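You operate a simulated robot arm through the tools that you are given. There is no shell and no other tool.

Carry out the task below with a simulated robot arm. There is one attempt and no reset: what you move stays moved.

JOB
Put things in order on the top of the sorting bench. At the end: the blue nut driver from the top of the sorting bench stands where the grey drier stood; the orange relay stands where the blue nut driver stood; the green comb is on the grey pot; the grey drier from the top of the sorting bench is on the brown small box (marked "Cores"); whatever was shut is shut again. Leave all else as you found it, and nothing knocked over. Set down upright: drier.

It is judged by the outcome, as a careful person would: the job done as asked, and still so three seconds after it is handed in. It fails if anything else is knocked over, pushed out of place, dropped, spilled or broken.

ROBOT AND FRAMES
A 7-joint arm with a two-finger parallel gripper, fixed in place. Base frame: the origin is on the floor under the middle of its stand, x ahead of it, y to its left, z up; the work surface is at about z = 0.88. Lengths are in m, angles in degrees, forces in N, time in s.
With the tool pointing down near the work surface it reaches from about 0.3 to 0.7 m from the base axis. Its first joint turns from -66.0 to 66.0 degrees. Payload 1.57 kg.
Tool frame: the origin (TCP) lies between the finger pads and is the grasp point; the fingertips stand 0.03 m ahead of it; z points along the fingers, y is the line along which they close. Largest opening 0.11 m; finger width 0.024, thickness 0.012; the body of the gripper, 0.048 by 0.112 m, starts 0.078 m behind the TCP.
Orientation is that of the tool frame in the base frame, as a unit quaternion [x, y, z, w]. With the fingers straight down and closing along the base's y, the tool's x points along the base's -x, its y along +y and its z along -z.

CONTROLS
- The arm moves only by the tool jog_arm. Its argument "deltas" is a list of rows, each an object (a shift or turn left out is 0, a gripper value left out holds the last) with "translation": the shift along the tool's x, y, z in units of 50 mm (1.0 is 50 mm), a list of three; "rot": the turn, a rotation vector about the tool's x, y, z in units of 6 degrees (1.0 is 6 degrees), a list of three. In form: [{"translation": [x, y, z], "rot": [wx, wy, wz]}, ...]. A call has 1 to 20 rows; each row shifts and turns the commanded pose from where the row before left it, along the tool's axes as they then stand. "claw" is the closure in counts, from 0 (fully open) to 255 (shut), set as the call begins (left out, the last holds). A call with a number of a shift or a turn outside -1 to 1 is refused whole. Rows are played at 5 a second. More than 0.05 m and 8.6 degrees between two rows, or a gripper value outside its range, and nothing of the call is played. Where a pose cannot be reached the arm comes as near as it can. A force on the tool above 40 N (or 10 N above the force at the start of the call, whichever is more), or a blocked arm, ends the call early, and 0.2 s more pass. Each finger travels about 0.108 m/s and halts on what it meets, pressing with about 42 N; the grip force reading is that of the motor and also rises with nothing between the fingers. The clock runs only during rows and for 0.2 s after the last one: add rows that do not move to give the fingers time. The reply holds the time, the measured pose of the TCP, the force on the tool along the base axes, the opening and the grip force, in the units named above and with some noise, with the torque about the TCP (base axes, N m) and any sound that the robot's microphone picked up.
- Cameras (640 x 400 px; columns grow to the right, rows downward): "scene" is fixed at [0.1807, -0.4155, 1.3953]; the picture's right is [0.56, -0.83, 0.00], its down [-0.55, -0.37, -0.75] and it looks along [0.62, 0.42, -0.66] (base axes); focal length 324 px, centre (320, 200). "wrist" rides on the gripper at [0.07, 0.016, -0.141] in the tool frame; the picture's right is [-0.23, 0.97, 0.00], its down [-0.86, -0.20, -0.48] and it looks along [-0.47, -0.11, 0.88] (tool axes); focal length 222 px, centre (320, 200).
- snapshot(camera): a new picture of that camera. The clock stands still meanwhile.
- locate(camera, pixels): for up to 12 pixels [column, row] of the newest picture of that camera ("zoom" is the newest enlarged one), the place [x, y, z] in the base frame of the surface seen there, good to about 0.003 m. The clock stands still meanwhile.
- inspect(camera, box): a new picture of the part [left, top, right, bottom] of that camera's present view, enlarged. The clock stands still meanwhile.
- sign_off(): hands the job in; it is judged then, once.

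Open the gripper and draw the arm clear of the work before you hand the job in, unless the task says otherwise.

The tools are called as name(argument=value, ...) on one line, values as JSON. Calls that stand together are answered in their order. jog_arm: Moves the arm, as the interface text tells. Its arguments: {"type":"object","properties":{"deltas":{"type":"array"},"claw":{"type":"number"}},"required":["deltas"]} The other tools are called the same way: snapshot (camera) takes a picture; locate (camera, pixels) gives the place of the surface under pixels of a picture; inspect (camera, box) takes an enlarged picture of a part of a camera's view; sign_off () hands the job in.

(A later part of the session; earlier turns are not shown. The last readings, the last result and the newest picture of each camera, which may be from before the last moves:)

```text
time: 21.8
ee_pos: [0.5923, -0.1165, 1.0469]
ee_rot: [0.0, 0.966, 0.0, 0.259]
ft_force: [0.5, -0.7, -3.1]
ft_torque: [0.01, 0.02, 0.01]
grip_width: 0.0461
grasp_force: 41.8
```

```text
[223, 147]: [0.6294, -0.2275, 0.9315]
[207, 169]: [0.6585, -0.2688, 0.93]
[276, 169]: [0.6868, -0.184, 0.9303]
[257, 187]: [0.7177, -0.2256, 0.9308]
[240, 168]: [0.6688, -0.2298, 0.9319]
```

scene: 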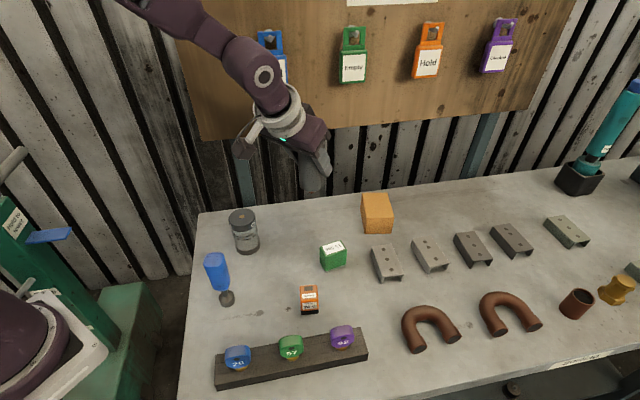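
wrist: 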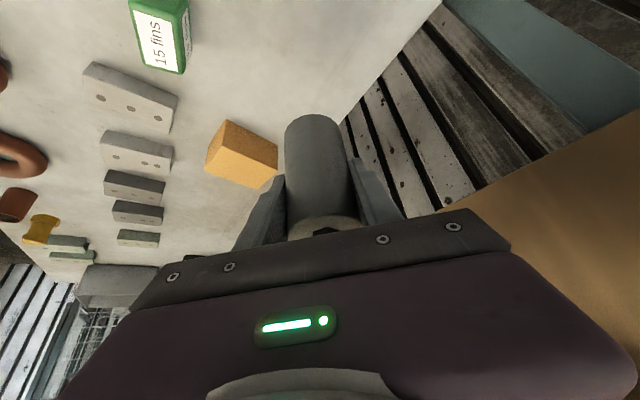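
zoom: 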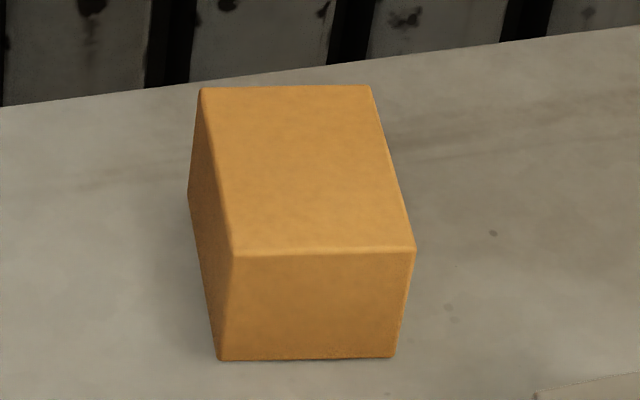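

Averaged box top centre is (0.674,-0.2285) at z 0.931. I carry the drier over it at the current height (stub bottom ≈0.972).

jog_arm(deltas=[{"translation": [-0.28, -0.45, 0.164]}, {"translation": [-0.28, -0.45, 0.164]}, {"translation": [-0.28, -0.45, 0.164]}, {"translation": [-0.28, -0.45, 0.164]}, {"translation": [-0.28, -0.44, 0.164]}, {"translation": [0, 0, 0]}])

snapshot(camera="scene")

inspect(camera="scene", box=[320, 130, 440, 240])

snapshot(camera="wrist")

```text
time: 23.2
ee_pos: [0.6733, -0.2268, 1.0438]
ee_rot: [0.0, 0.966, 0.0, 0.259]
ft_force: [0.3, -0.4, -3.3]
ft_torque: [0.01, 0.02, 0.01]
grip_width: 0.0464
grasp_force: 42.2
```

```text
taken
```

scene: 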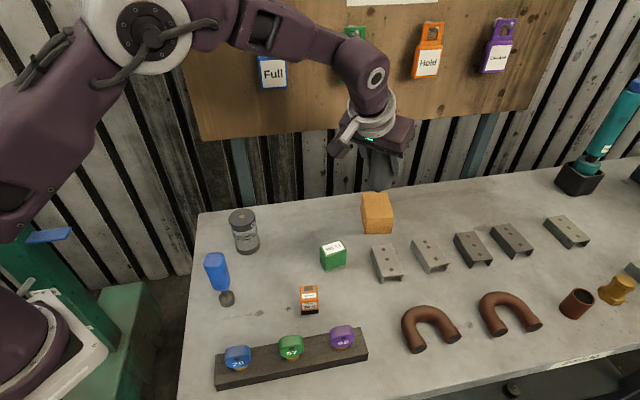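

```text
3.64 times, centred on (380, 185) of scene
```

zoom: 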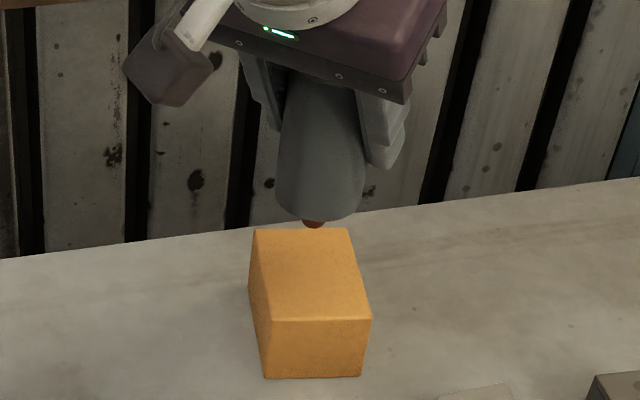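

```text
taken
```

wrist: 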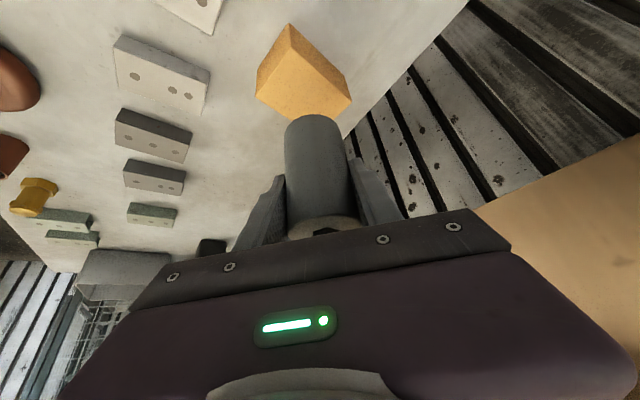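

The drier hangs over the box; the stub shows at zoom (314,222). I locate the stub to check its landing point against the box centre.

locate(camera="zoom", pixels=[[314, 225], [312, 214], [318, 200], [318, 150], [300, 150], [340, 150], [310, 280]])

inspect(camera="scene", box=[360, 165, 410, 205])

```text
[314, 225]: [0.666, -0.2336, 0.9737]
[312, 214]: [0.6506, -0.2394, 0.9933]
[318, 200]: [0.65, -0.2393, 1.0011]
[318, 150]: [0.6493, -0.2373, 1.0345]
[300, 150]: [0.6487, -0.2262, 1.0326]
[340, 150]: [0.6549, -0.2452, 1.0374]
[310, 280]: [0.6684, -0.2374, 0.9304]
```

```text
10.00 times, centred on (385, 185) of scene
```

zoom: 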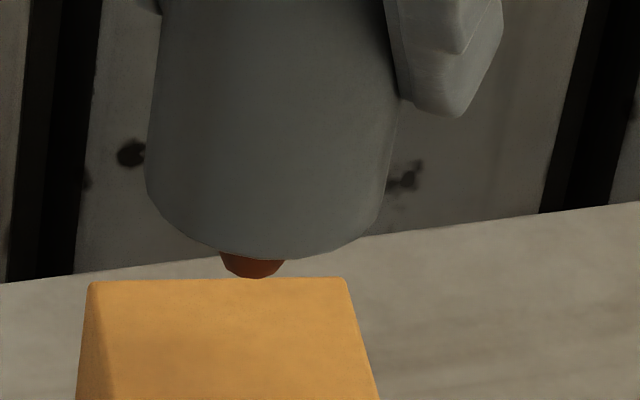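

The stub's centre in the scene frame is about (0.6716,-0.2315) versus the box's (0.675,-0.232), so I shift 3 mm in x and lower 3 cm.

jog_arm(deltas=[{"translation": [-0.05, -0.02, 0.03]}, {"translation": [0.1, 0, 0.173]}, {"translation": [0.1, 0, 0.173]}, {"translation": [0.1, 0, 0.173]}, {"translation": [0, 0, 0]}])

inspect(camera="scene", box=[350, 160, 410, 240])

```text
time: 24.4
ee_pos: [0.677, -0.2297, 1.0147]
ee_rot: [0.0, 0.966, 0.0, 0.259]
ft_force: [0.9, 0.0, -3.2]
ft_torque: [0.0, 0.01, 0.03]
grip_width: 0.0463
grasp_force: 42.3
```

```text
5.00 times, centred on (380, 200) of scene
```

zoom: 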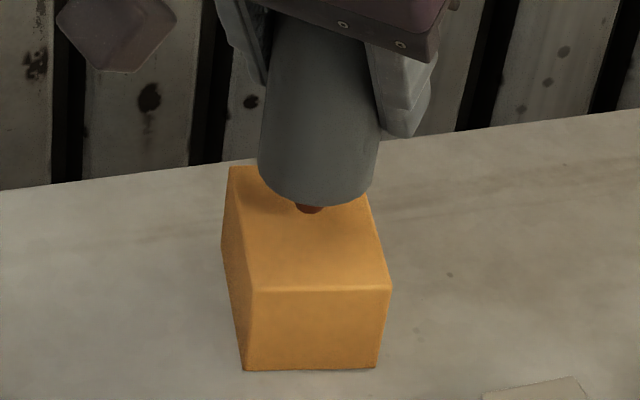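

The stub (310,210 in the zoom) is about 1 cm above the box's top middle. I lower in 3 mm steps watching the force.

jog_arm(deltas=[{"translation": [0.03, 0, 0.052]}, {"translation": [0.03, 0, 0.052]}, {"translation": [0.03, 0, 0.052]}, {"translation": [0, 0, 0]}])

inspect(camera="scene", box=[350, 160, 410, 240])

```text
time: 25.4
ee_pos: [0.6764, -0.2284, 1.0066]
ee_rot: [0.0, 0.966, 0.0, 0.259]
ft_force: [-0.5, -0.7, -3.3]
ft_torque: [0.01, 0.02, -0.03]
grip_width: 0.0463
grasp_force: 42.2
```

```text
5.00 times, centred on (380, 200) of scene
```

zoom: 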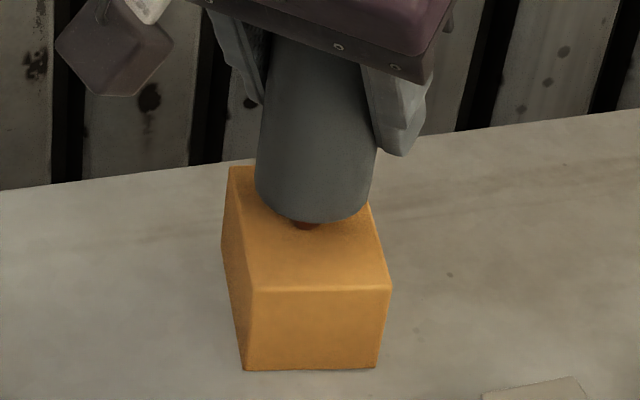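

No contact yet (force still −3.3 N). I continue in 1.5 mm steps.

jog_arm(deltas=[{"translation": [0.015, 0, 0.026]}, {"translation": [0, 0, 0]}, {"translation": [0.015, 0, 0.026]}, {"translation": [0, 0, 0]}])

```text
time: 26.4
ee_pos: [0.6769, -0.2293, 1.0051]
ee_rot: [0.0, 0.965, -0.002, 0.261]
ft_force: [-7.0, 0.6, 24.2]
ft_torque: [0.04, 0.62, 0.02]
grip_width: 0.0465
grasp_force: 42.0
```

Contact: the force rose to +24 N. I back off about 1 mm so the drier rests lightly before release.

jog_arm(deltas=[{"translation": [-0.012, 0, -0.021]}, {"translation": [0, 0, 0]}])

inspect(camera="scene", box=[350, 160, 410, 240])

```text
time: 27.0
ee_pos: [0.6768, -0.2296, 1.0044]
ee_rot: [0.0, 0.966, -0.001, 0.26]
ft_force: [2.6, 0.6, 19.1]
ft_torque: [-0.02, -0.12, 0.0]
grip_width: 0.0462
grasp_force: 42.2
```

```text
5.00 times, centred on (380, 200) of scene
```

zoom: 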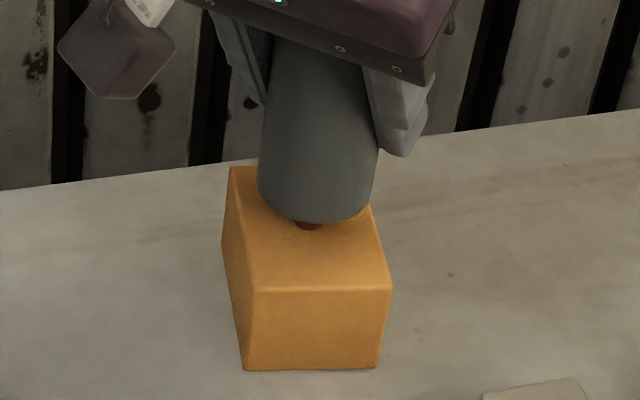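

Still about 22 N of pressing; I ease up another ~0.8 mm.

jog_arm(deltas=[{"translation": [-0.008, 0, -0.014]}, {"translation": [0, 0, 0]}])

```text
time: 27.6
ee_pos: [0.6754, -0.2285, 1.0064]
ee_rot: [0.001, 0.966, 0.0, 0.259]
ft_force: [4.9, 0.2, 12.8]
ft_torque: [0.04, -0.44, -0.01]
grip_width: 0.0465
grasp_force: 41.7
```

Still 16 N above hanging weight; I ease up once more by ~1 mm.

jog_arm(deltas=[{"translation": [-0.009, 0, -0.016]}, {"translation": [0, 0, 0]}])

```text
time: 28.2
ee_pos: [0.6759, -0.2291, 1.0055]
ee_rot: [0.001, 0.966, -0.001, 0.258]
ft_force: [2.9, -1.3, 4.6]
ft_torque: [-0.04, -0.2, -0.01]
grip_width: 0.0462
grasp_force: 41.6
```

Nearly unloaded; one more half-millimetre and then I check the view before opening.

jog_arm(deltas=[{"translation": [-0.004, 0, -0.007]}, {"translation": [0, 0, 0]}])

snapshot(camera="wrist")

inspect(camera="scene", box=[350, 160, 410, 240])

```text
time: 28.8
ee_pos: [0.6751, -0.2281, 1.0053]
ee_rot: [0.0, 0.967, 0.001, 0.256]
ft_force: [-0.5, 0.2, -3.0]
ft_torque: [-0.01, 0.03, 0.0]
grip_width: 0.0466
grasp_force: 41.7
```

```text
taken
```

wrist: 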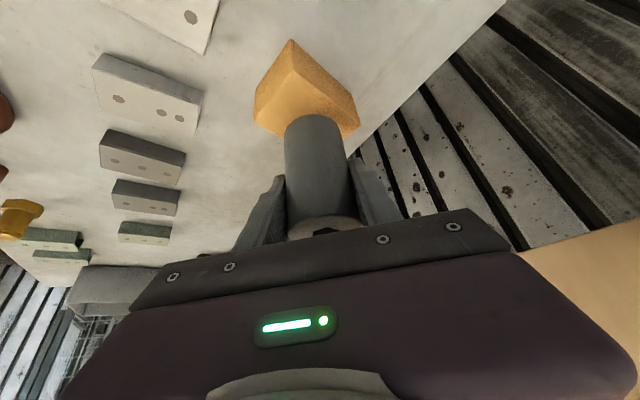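

```text
5.00 times, centred on (380, 200) of scene
```

zoom: 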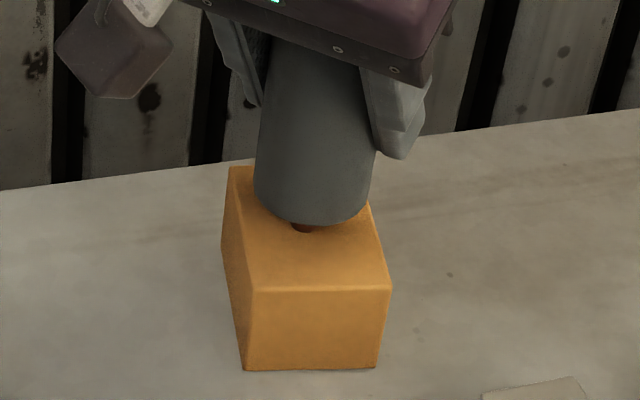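

The force is back to hanging weight, so the stub is just touching. I check the drier's uprightness by locating points down its front before releasing.

inspect(camera="scene", box=[360, 165, 400, 210])

locate(camera="scene", pixels=[[380, 172], [380, 177], [379, 182], [379, 187], [379, 192], [379, 197], [379, 201], [377, 205]])

locate(camera="wrist", pixels=[[312, 120], [314, 140], [317, 160], [319, 180], [321, 200], [322, 212]])

```text
8.89 times, centred on (380, 188) of scene
```

zoom: 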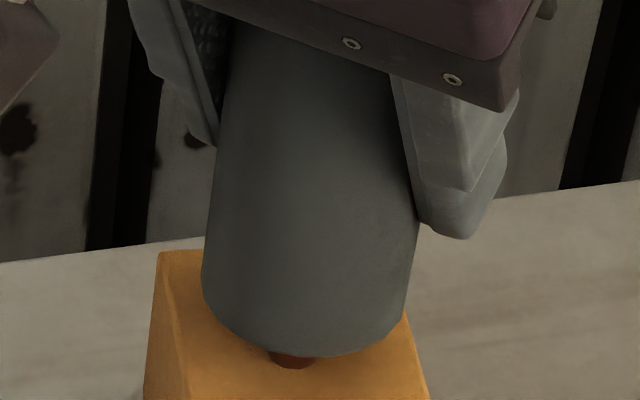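

```text
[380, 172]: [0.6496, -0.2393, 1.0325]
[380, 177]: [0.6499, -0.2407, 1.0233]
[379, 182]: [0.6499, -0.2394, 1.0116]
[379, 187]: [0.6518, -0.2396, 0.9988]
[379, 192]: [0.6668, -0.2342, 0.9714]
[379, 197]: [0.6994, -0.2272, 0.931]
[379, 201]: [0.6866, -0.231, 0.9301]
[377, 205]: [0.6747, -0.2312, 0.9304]
```

```text
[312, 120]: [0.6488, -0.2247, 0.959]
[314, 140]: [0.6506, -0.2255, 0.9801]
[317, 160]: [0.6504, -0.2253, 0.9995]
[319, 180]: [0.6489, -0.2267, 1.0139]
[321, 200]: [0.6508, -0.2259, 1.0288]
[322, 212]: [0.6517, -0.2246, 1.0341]
```

The scene locate used an older picture, so I take a fresh one and sample the drier's front line to measure its lean.

inspect(camera="scene", box=[360, 165, 400, 210])

locate(camera="zoom", pixels=[[310, 70], [309, 100], [308, 130], [307, 160], [306, 190], [305, 220], [304, 250], [303, 280], [302, 310], [290, 365], [275, 363], [307, 363]])

```text
8.89 times, centred on (380, 188) of scene
```

zoom: 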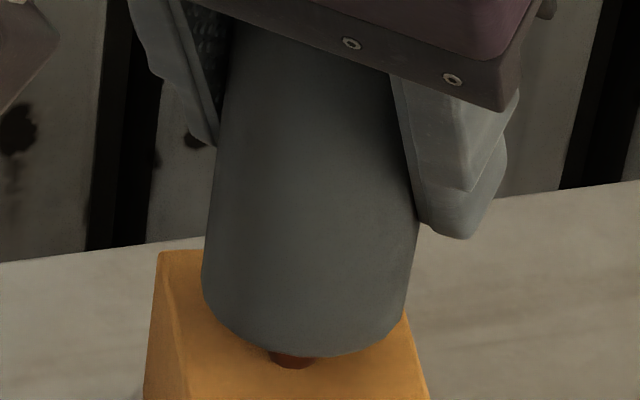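

```text
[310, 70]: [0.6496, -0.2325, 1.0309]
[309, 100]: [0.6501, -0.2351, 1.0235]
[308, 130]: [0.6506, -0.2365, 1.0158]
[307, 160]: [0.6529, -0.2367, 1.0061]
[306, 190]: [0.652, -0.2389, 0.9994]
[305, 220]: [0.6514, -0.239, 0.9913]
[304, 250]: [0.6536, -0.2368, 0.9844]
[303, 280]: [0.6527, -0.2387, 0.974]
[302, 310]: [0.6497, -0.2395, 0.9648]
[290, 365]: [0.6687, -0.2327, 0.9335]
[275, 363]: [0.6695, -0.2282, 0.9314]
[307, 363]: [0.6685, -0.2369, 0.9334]
```

The drier is upright within about a degree and the stub sits near (0.674,-0.2305), the box's middle. I open the fingers to about 70 mm and wait.

jog_arm(deltas=[{"translation": [0, 0, 0]}, {"translation": [0, 0, 0]}, {"translation": [0, 0, 0]}, {"translation": [0, 0, 0]}], claw=90)

inspect(camera="scene", box=[350, 160, 410, 240])

snapshot(camera="wrist")

```text
time: 29.8
ee_pos: [0.6753, -0.2292, 1.0071]
ee_rot: [0.0, 0.966, 0.0, 0.259]
ft_force: [0.1, -0.2, -0.8]
ft_torque: [-0.02, 0.01, 0.05]
grip_width: 0.071
grasp_force: 0.0
```

```text
5.00 times, centred on (380, 200) of scene
```

zoom: 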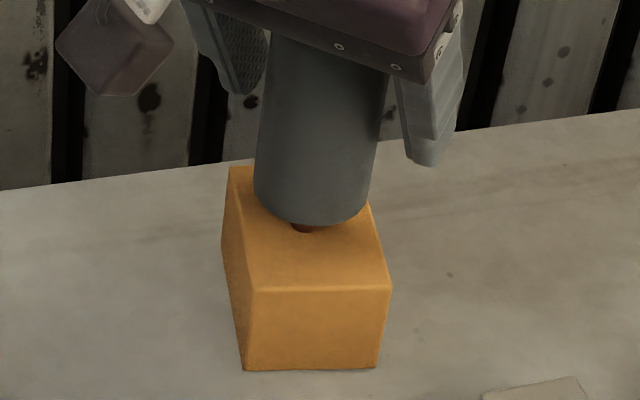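

```text
taken
```

wrist: 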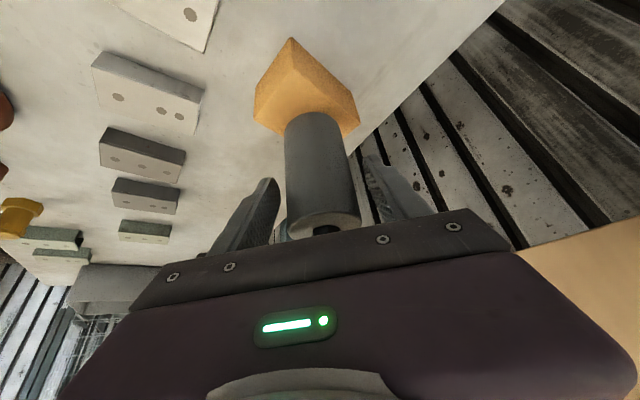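

The drier stands on the box, free of the fingers. I withdraw back along the tool axis.

jog_arm(deltas=[{"translation": [0, 0, -0.3]}, {"translation": [0, 0, -0.6]}, {"translation": [0, 0, -0.8]}, {"translation": [0, 0, -0.8]}, {"translation": [0, 0, 0]}])

snapshot(camera="scene")

inspect(camera="scene", box=[340, 140, 420, 240])

snapshot(camera="wrist")

```text
time: 31.0
ee_pos: [0.6115, -0.2305, 1.114]
ee_rot: [0.001, 0.966, 0.0, 0.259]
ft_force: [-0.8, -0.3, 0.5]
ft_torque: [0.01, 0.0, -0.04]
grip_width: 0.071
grasp_force: 0.0
```

```text
taken
```

scene: 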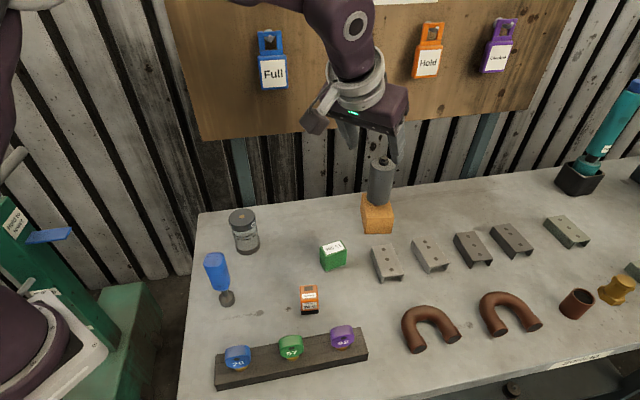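

```text
4.00 times, centred on (380, 190) of scene
```

zoom: 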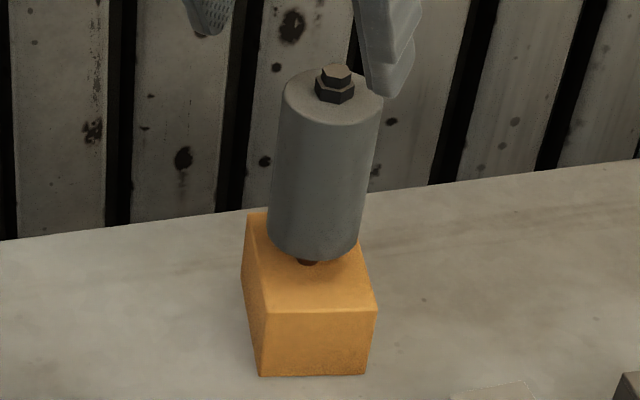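

```text
taken
```

wrist: 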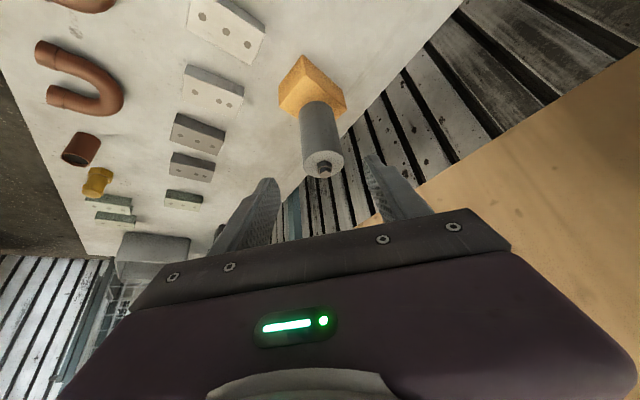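

The drier is upright on the box (hex (337,85) to stub (308,262) in the zoom fits a vertical axis). I retreat toward the base and untilt, then yaw so the camera can see the blue nut driver.

jog_arm(deltas=[{"translation": [0.52, 0.1, -0.5]}, {"translation": [0.52, 0.1, -0.5]}, {"translation": [0.52, 0.1, -0.5]}, {"translation": [0.52, 0.1, -0.5]}, {"translation": [0.52, 0.1, -0.5]}, {"translation": [0.52, 0.1, -0.5]}, {"rot": [0, 1, 0]}, {"rot": [0, 1, 0]}, {"rot": [0, 1, 0]}, {"rot": [0, 1, 0]}, {"rot": [0, 1, 0]}, {"translation": [0, 0, 0]}], claw=0)

jog_arm(deltas=[{"rot": [0, 0, -1]}, {"rot": [0, 0, -1]}, {"rot": [0, 0, -1]}, {"rot": [0, 0, -1]}, {"rot": [0, 0, -1]}, {"rot": [0, 0, -1]}, {"rot": [0, 0, -1]}, {"rot": [0, 0, -1]}, {"rot": [0, 0, -1]}, {"rot": [0, 0, -1]}, {"rot": [0, 0, -1]}, {"rot": [0, 0, -1]}, {"rot": [0, 0, -1]}, {"rot": [0, 0, -1]}, {"rot": [0, 0, -1]}, {"translation": [0, 0, 0]}])

snapshot(camera="wrist")

snapshot(camera="scene")

```text
time: 33.6
ee_pos: [0.4044, -0.1994, 1.1673]
ee_rot: [0.0, 1.0, 0.001, -0.001]
ft_force: [-0.4, -0.9, -0.4]
ft_torque: [-0.01, 0.03, 0.01]
grip_width: 0.1099
grasp_force: 0.1
```

```text
time: 37.0
ee_pos: [0.4029, -0.2009, 1.1659]
ee_rot: [0.707, -0.707, 0.0, 0.001]
ft_force: [-0.4, 0.6, -0.1]
ft_torque: [0.02, 0.0, -0.01]
grip_width: 0.1102
grasp_force: 0.1
```

```text
taken
```

wrist: 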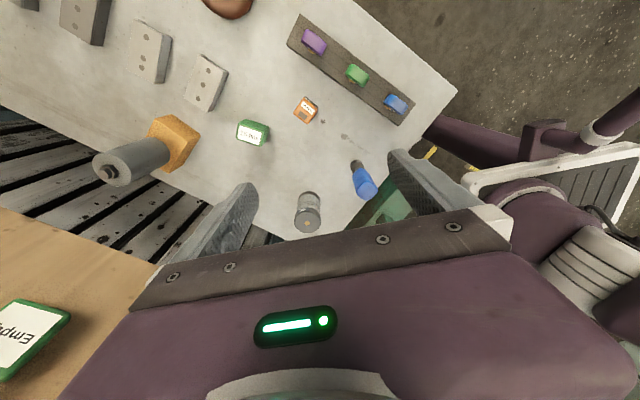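

```text
taken
```

scene: 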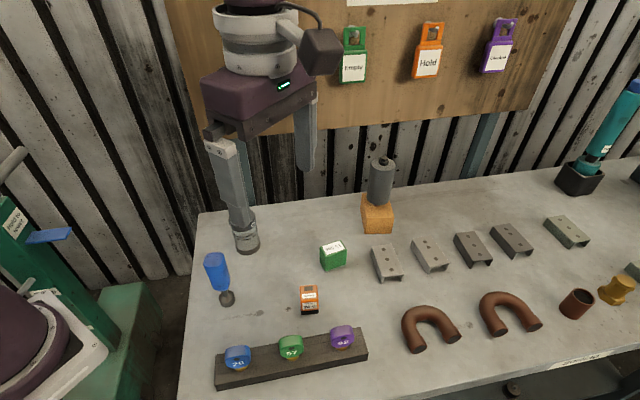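

The nut driver is at wrist (362,180). I shift 7 cm toward the base so that it comes nearer the image middle, and look again.

jog_arm(deltas=[{"translation": [0, 0.7, 0]}, {"translation": [0, 0.7, 0]}, {"translation": [0, 0, 0]}])

snapshot(camera="wrist")

inspect(camera="wrist", box=[230, 90, 390, 240])

```text
time: 37.8
ee_pos: [0.3331, -0.1977, 1.1663]
ee_rot: [-0.707, 0.707, -0.001, 0.001]
ft_force: [0.8, -0.9, 0.3]
ft_torque: [0.0, 0.0, 0.02]
grip_width: 0.1099
grasp_force: 0.0
```

```text
taken
```

wrist: 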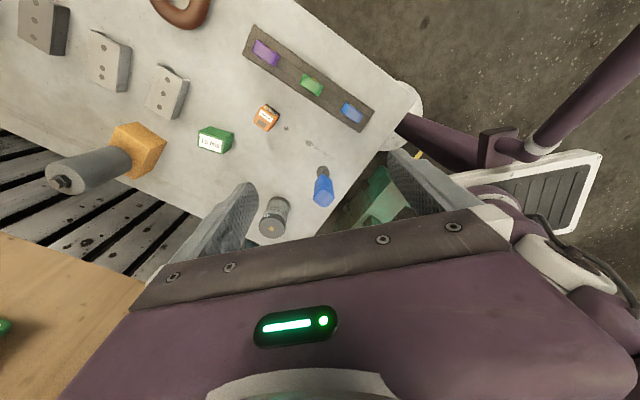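

```text
2.67 times, centred on (310, 165) of wrist
```

zoom: 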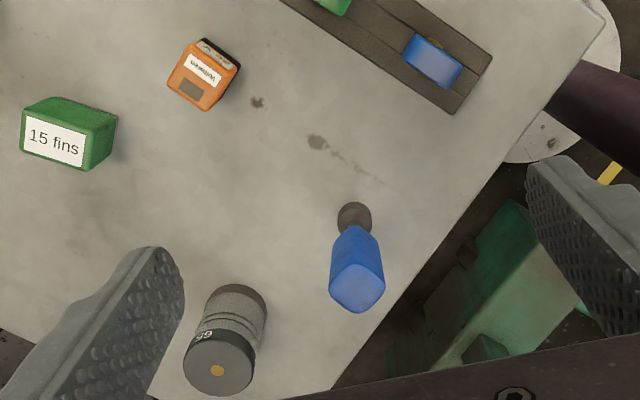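

The nut driver shows clearly at zoom (357,260). I enlarge it further to find the handle's flats and position.

inspect(camera="wrist", box=[300, 155, 350, 215])

locate(camera="wrist", pixels=[[324, 198], [316, 193], [319, 205], [333, 200], [331, 189], [322, 172], [321, 168], [328, 173], [318, 175], [323, 190], [270, 228], [264, 118]])

```text
6.67 times, centred on (325, 185) of wrist
```

zoom: 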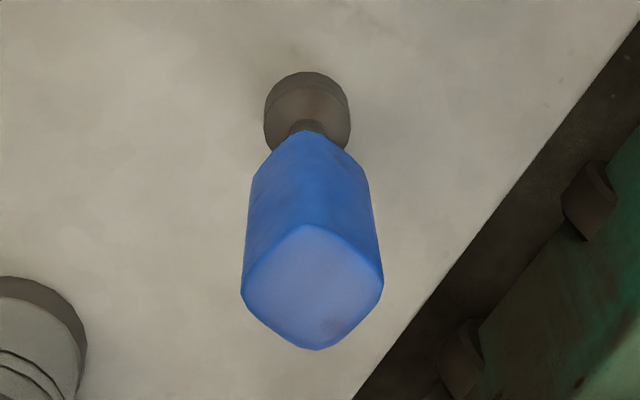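

```text
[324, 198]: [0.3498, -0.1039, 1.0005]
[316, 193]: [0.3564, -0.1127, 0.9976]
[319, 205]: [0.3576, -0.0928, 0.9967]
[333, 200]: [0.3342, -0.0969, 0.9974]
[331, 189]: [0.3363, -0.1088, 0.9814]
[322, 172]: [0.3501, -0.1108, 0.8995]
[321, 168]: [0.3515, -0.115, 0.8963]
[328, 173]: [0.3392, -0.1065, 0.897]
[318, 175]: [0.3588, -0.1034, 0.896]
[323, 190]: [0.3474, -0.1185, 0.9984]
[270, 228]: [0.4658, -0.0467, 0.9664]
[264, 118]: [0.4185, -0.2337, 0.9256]
```

The handle's top face is a rounded square with corners near zoom (242,293), (305,225), (383,280), (320,349). I locate points just inside those corners.

locate(camera="zoom", pixels=[[250, 292], [305, 234], [375, 281], [319, 341], [312, 287], [308, 95], [270, 120], [345, 120], [255, 220], [368, 215], [310, 150], [305, 127]])

```text
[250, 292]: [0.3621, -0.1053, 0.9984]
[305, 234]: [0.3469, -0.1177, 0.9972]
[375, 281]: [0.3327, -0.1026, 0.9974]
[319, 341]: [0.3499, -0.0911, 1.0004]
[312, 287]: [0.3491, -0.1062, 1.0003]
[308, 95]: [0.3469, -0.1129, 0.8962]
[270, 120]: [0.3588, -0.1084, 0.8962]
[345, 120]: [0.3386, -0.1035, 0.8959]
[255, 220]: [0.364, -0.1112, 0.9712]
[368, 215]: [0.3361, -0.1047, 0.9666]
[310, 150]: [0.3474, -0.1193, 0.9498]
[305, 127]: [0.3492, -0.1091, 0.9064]
```

The handle's corners lie along the base x and y axes, so its flats face ±45°; centre is (0.348,-0.1045), top z 1.00. I set yaw 45° with a 12° tilt toward the board (to keep the wrist off the tags later) and go above the handle.

jog_arm(deltas=[{"rot": [0, 0, 1]}, {"rot": [0, 0, 1]}, {"rot": [0, 0, 1]}, {"rot": [0, 0, 1]}, {"rot": [0, 0, 1]}, {"rot": [0, 0, 1]}, {"rot": [0, 0, 1]}, {"rot": [0, 0, 0.5]}, {"rot": [0, -1, 0]}, {"rot": [0, -1, 0]}, {"translation": [0, 0, 0]}], claw=90)

jog_arm(deltas=[{"translation": [-0.296, 0.278, 0.45]}, {"translation": [-0.296, 0.278, 0.45]}, {"translation": [-0.296, 0.278, 0.45]}, {"translation": [-0.296, 0.278, 0.45]}, {"translation": [0, 0, 0]}])

snapshot(camera="wrist")

snapshot(camera="scene")

```text
time: 40.2
ee_pos: [0.3334, -0.2003, 1.1655]
ee_rot: [-0.381, 0.919, 0.04, 0.097]
ft_force: [-0.1, 0.1, -0.6]
ft_torque: [0.03, 0.0, 0.02]
grip_width: 0.0711
grasp_force: 0.1
```

```text
time: 41.4
ee_pos: [0.3474, -0.1063, 1.0877]
ee_rot: [-0.381, 0.919, 0.04, 0.096]
ft_force: [1.1, -0.2, -0.9]
ft_torque: [0.0, 0.04, 0.04]
grip_width: 0.0712
grasp_force: 0.0
```

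```text
taken
```

wrist: 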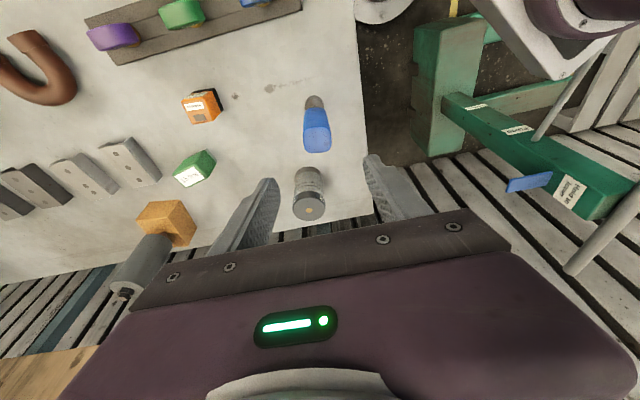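

```text
taken
```

scene: 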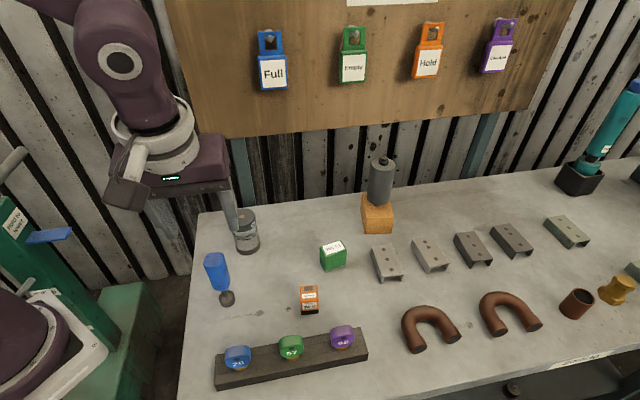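

Orientation is as intended and the driver is at wrist (317,130). I descend until the fingertips are just above the handle's top and verify alignment.

jog_arm(deltas=[{"translation": [0.08, 0, 0.38]}, {"translation": [0.08, 0, 0.38]}, {"translation": [0.08, 0, 0.38]}, {"translation": [0, 0, 0]}])

snapshot(camera="wrist")

inspect(camera="wrist", box=[230, 80, 430, 230])

inspect(camera="scene", box=[170, 180, 290, 320])

```text
time: 42.4
ee_pos: [0.3493, -0.1042, 1.0304]
ee_rot: [-0.38, 0.919, 0.04, 0.096]
ft_force: [0.3, 0.5, 0.3]
ft_torque: [0.02, 0.03, 0.0]
grip_width: 0.0712
grasp_force: 0.0
```

```text
taken
```

wrist: 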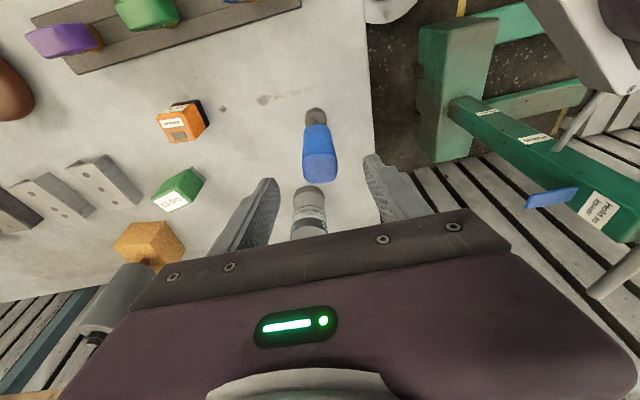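

```text
2.67 times, centred on (330, 155) of wrist
```

zoom: 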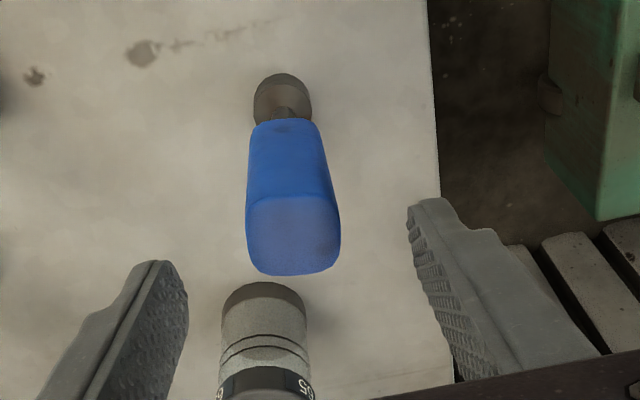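

```text
2.86 times, centred on (230, 250) of scene
```

zoom: 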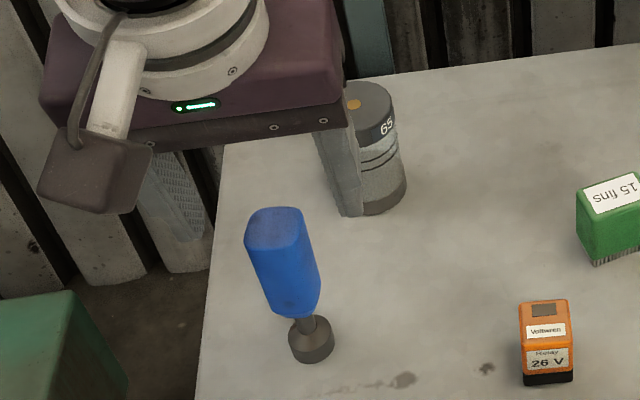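

The handle's top (zoom (293,235)) sits midway between the fingertips (165,265) and (425,205). I descend to the grasp height z≈0.965.

jog_arm(deltas=[{"translation": [0.09, 0, 0.424]}, {"translation": [0.09, 0, 0.424]}, {"translation": [0.09, 0, 0.424]}, {"translation": [0, 0, 0]}])

snapshot(camera="wrist")

inspect(camera="scene", box=[170, 180, 290, 320])

```text
time: 43.4
ee_pos: [0.3497, -0.1065, 0.9673]
ee_rot: [-0.381, 0.918, 0.04, 0.097]
ft_force: [1.6, 0.0, 0.1]
ft_torque: [-0.01, 0.03, 0.0]
grip_width: 0.0713
grasp_force: 0.0
```

```text
taken
```

wrist: 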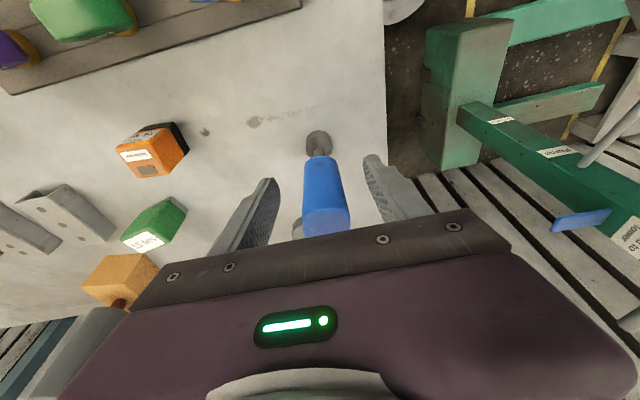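

```text
2.86 times, centred on (230, 250) of scene
```

zoom: 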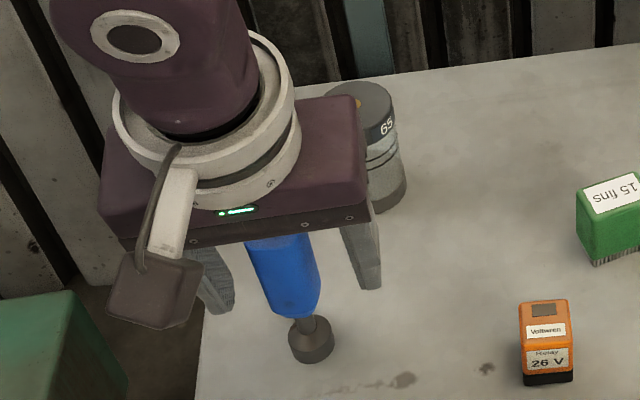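

The handle stands between the fingers with no contact. I close the gripper.

jog_arm(deltas=[{"translation": [0, 0, 0]}, {"translation": [0, 0, 0]}, {"translation": [0, 0, 0]}, {"translation": [0, 0, 0]}], claw=255)

inspect(camera="scene", box=[170, 180, 290, 320])

snapshot(camera="wrist")

```text
time: 44.4
ee_pos: [0.3506, -0.1063, 0.9662]
ee_rot: [-0.38, 0.919, 0.039, 0.097]
ft_force: [0.1, -0.3, -0.3]
ft_torque: [0.01, 0.02, 0.01]
grip_width: 0.0297
grasp_force: 39.1
```

```text
2.86 times, centred on (230, 250) of scene
```

zoom: 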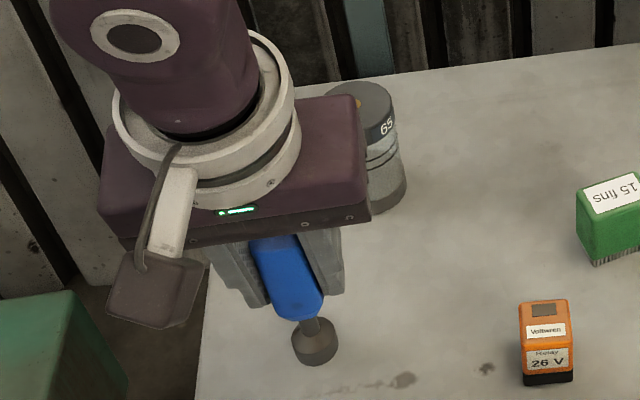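

```text
taken
```

wrist: 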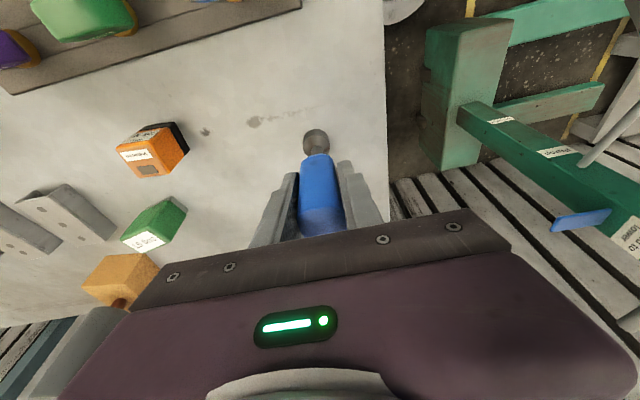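

Gripped at 30 mm. I lift about 10 cm so the socket clears the pot's top (0.966).

jog_arm(deltas=[{"translation": [-0.05, 0, -0.245]}, {"translation": [-0.05, 0, -0.245]}, {"translation": [-0.104, 0, -0.489]}, {"translation": [-0.104, 0, -0.489]}, {"translation": [-0.104, 0, -0.489]}, {"translation": [0, 0, 0]}])

snapshot(camera="scene")

inspect(camera="scene", box=[160, 130, 290, 300])

snapshot(camera="wrist")

```text
time: 45.8
ee_pos: [0.3467, -0.1067, 1.0668]
ee_rot: [-0.38, 0.919, 0.04, 0.097]
ft_force: [-0.4, -0.2, -0.6]
ft_torque: [-0.04, -0.01, 0.0]
grip_width: 0.0298
grasp_force: 39.4
```

```text
taken
```

scene: 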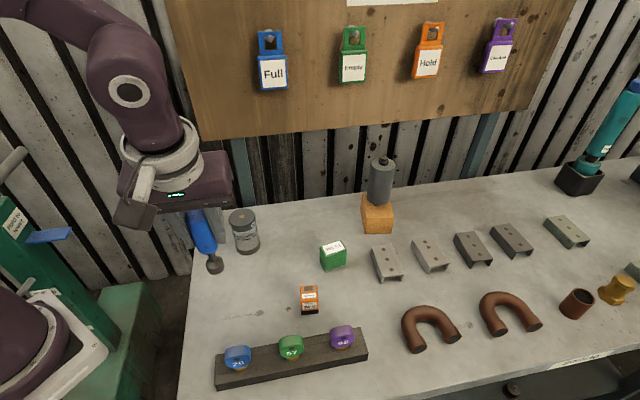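

```text
2.35 times, centred on (225, 215) of scene
```

zoom: 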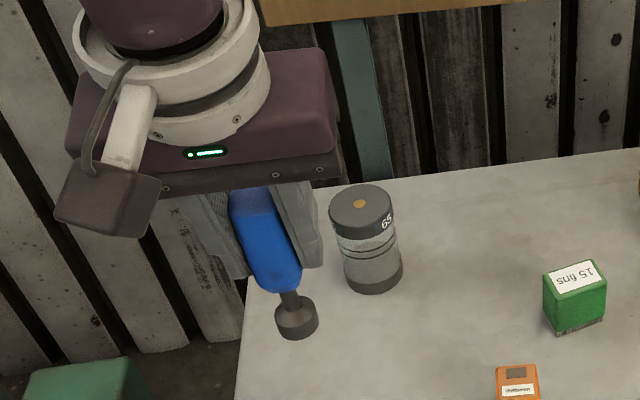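

```text
taken
```

wrist: 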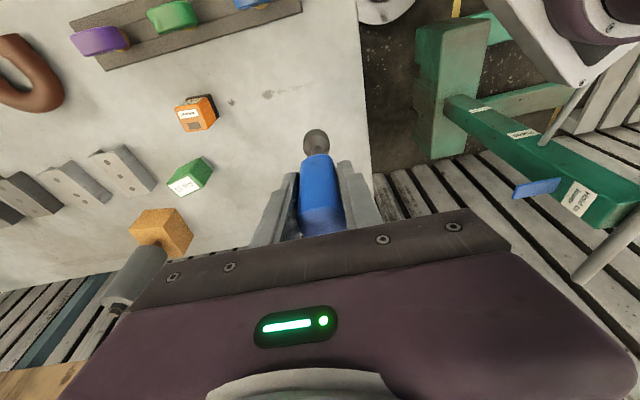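

The driver is held upright, its socket above pot height. I carry it to over the drier's former spot (0.591,-0.1175).

jog_arm(deltas=[{"translation": [-0.536, -0.6, 0.114]}, {"translation": [-0.536, -0.6, 0.114]}, {"translation": [-0.536, -0.6, 0.114]}, {"translation": [-0.536, -0.6, 0.114]}, {"translation": [-0.536, -0.6, 0.114]}, {"translation": [-0.536, -0.6, 0.114]}, {"translation": [0, 0, 0]}])

snapshot(camera="scene")

snapshot(camera="wrist")

```text
time: 47.4
ee_pos: [0.5921, -0.1152, 1.068]
ee_rot: [-0.38, 0.919, 0.039, 0.097]
ft_force: [-0.1, -0.5, -1.1]
ft_torque: [0.0, 0.01, 0.06]
grip_width: 0.0296
grasp_force: 39.1
```

```text
taken
```

scene: 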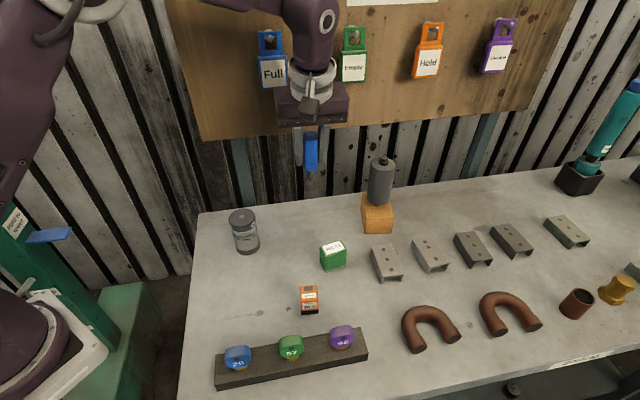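

```text
taken
```

wrist: 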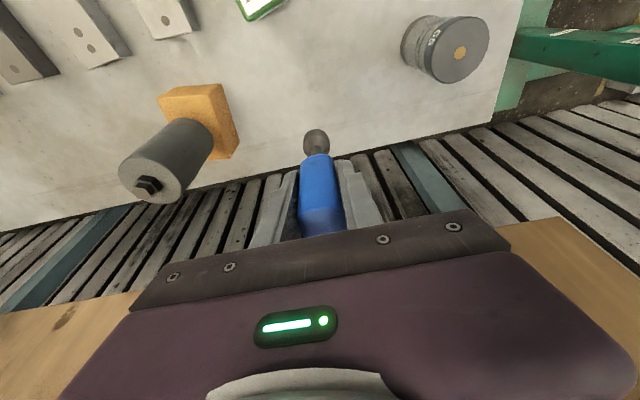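

The driver hangs over the spot with clearance from the tags and from the drier at wrist (165,160). I lower 9 cm.

jog_arm(deltas=[{"translation": [0.11, -0.01, 0.44]}, {"translation": [0.094, 0, 0.44]}, {"translation": [0.094, 0, 0.44]}, {"translation": [0.094, 0, 0.44]}, {"translation": [0, 0, 0]}])

snapshot(camera="scene")

inspect(camera="scene", box=[260, 130, 400, 240])

```text
time: 48.6
ee_pos: [0.5917, -0.1169, 0.9772]
ee_rot: [-0.381, 0.919, 0.039, 0.096]
ft_force: [0.7, -0.2, -1.7]
ft_torque: [-0.05, -0.03, 0.01]
grip_width: 0.0296
grasp_force: 39.2
```

```text
taken
```

scene: 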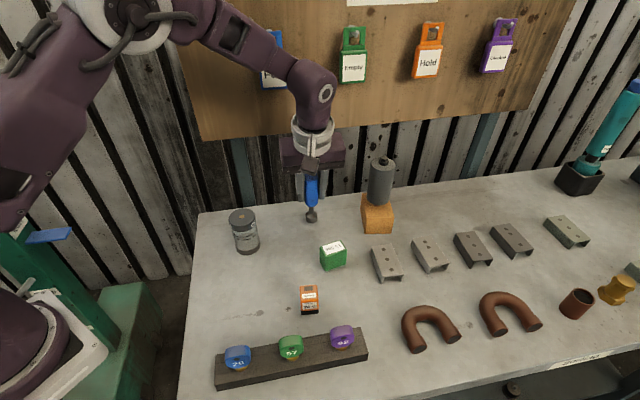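

```text
3.64 times, centred on (330, 185) of scene
```

zoom: 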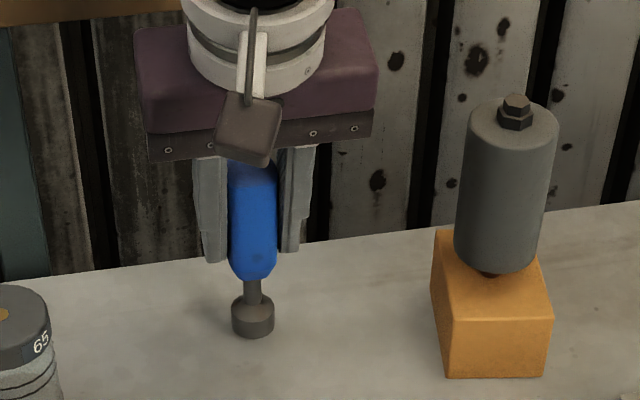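

The socket is about 1 cm above the bench. I lower in small steps until it touches.

jog_arm(deltas=[{"translation": [0.01, 0, 0.049]}, {"translation": [0.01, 0, 0.049]}, {"translation": [0.01, 0, 0.049]}, {"translation": [0, 0, 0]}])

jog_arm(deltas=[{"translation": [0.005, 0, 0.025]}, {"translation": [0, 0, 0]}])

```text
time: 49.6
ee_pos: [0.5923, -0.1175, 0.9711]
ee_rot: [-0.38, 0.919, 0.04, 0.097]
ft_force: [0.7, -0.1, -1.8]
ft_torque: [0.0, 0.01, 0.0]
grip_width: 0.0297
grasp_force: 38.8
```

```text
time: 50.2
ee_pos: [0.5922, -0.1166, 0.9684]
ee_rot: [-0.38, 0.919, 0.039, 0.096]
ft_force: [0.5, 0.3, -1.4]
ft_torque: [0.02, 0.02, -0.03]
grip_width: 0.0296
grasp_force: 38.8
```

Still no contact at z 0.968. I go on by 1 mm steps.

jog_arm(deltas=[{"translation": [0.005, 0, 0.025]}, {"translation": [0, 0, 0]}])

```text
time: 50.8
ee_pos: [0.5926, -0.1174, 0.967]
ee_rot: [-0.381, 0.919, 0.039, 0.097]
ft_force: [0.7, 0.2, -1.7]
ft_torque: [0.0, -0.03, -0.02]
grip_width: 0.0294
grasp_force: 38.8
```

jog_arm(deltas=[{"translation": [0.004, 0, 0.02]}, {"translation": [0, 0, 0]}])

```text
time: 51.4
ee_pos: [0.5925, -0.1183, 0.966]
ee_rot: [-0.381, 0.919, 0.041, 0.097]
ft_force: [-0.6, 1.0, 0.6]
ft_torque: [-0.02, 0.0, 0.01]
grip_width: 0.0294
grasp_force: 39.3
```

The force moved from −1.7 to +0.6 N, so the socket has just touched the bench. I check that it stands upright before release.

inspect(camera="scene", box=[280, 160, 350, 235])

locate(camera="zoom", pixels=[[292, 320], [292, 340], [275, 320], [310, 320], [290, 260], [293, 210], [295, 170]])

```text
5.33 times, centred on (315, 198) of scene
```

zoom: 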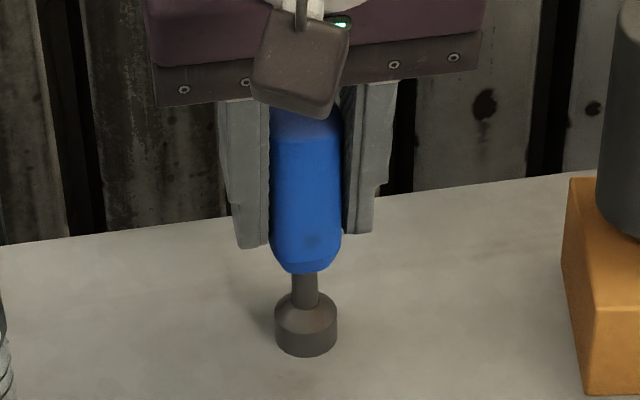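

```text
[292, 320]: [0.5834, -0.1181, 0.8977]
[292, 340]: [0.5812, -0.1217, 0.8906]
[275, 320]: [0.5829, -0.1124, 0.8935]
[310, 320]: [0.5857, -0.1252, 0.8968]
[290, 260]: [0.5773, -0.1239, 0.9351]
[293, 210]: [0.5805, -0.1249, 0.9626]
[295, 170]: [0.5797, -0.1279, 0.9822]
```

The driver stands vertically with its socket flat on the bench near (0.592,-0.117). I open the fingers.

jog_arm(deltas=[{"translation": [0, 0, 0]}, {"translation": [0, 0, 0]}, {"translation": [0, 0, 0]}, {"translation": [0, 0, 0]}], claw=90)

inspect(camera="scene", box=[280, 160, 350, 235])

```text
time: 52.4
ee_pos: [0.5935, -0.1171, 0.9661]
ee_rot: [-0.38, 0.919, 0.04, 0.096]
ft_force: [0.0, 0.3, -0.4]
ft_torque: [0.02, -0.01, -0.02]
grip_width: 0.0712
grasp_force: 0.1
```

```text
5.33 times, centred on (315, 198) of scene
```

zoom: 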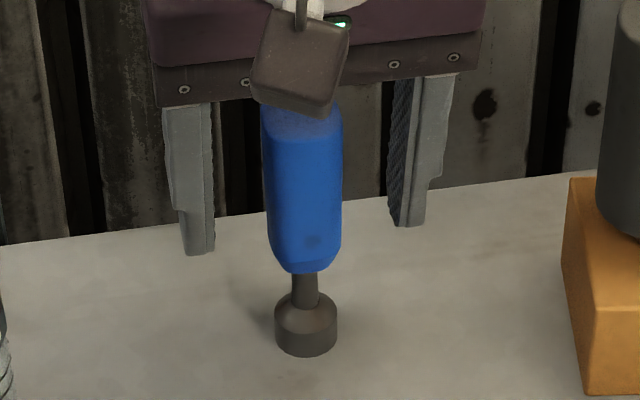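

The driver stands free. I withdraw along the tool axis and move to a viewpoint for the orange relay.

jog_arm(deltas=[{"translation": [0, 0, -0.3]}, {"translation": [0, 0, -0.5]}, {"translation": [0, 0, -0.6]}, {"translation": [0, 0, -0.6]}, {"translation": [0.8, 0.14, -0.307]}, {"translation": [0.8, 0.14, -0.307]}, {"translation": [0.8, 0.14, -0.307]}, {"translation": [0.8, 0.14, -0.307]}, {"translation": [0.8, 0.14, -0.307]}, {"translation": [0.8, 0.14, -0.307]}, {"rot": [0, 1, 0]}, {"rot": [0, 1, 0]}, {"translation": [0, 0, 0]}])

snapshot(camera="wrist")

snapshot(camera="scene")

```text
time: 55.2
ee_pos: [0.369, -0.2812, 1.105]
ee_rot: [-0.382, 0.924, 0.0, -0.001]
ft_force: [0.1, -0.1, -0.9]
ft_torque: [0.0, 0.0, -0.05]
grip_width: 0.0713
grasp_force: 0.1
```

```text
taken
```

wrist: 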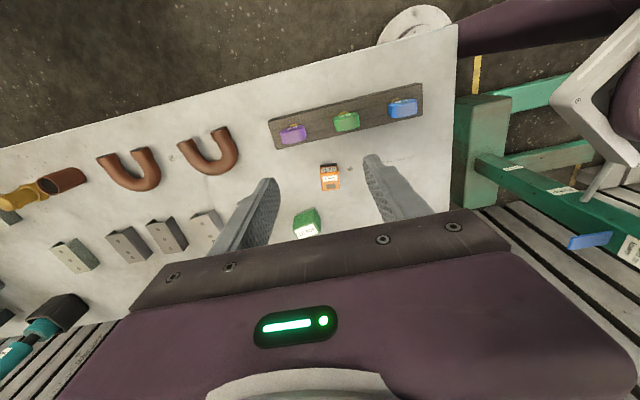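

```text
taken
```

scene: 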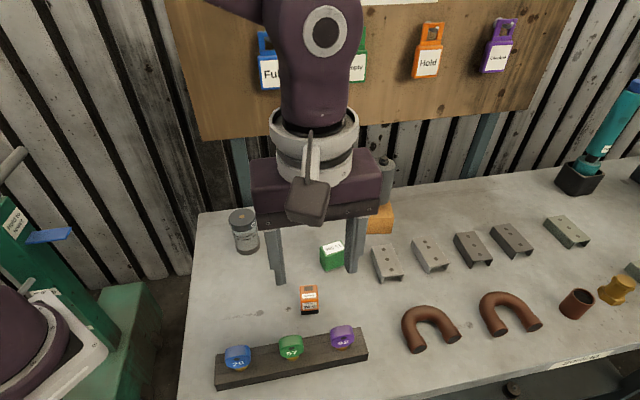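

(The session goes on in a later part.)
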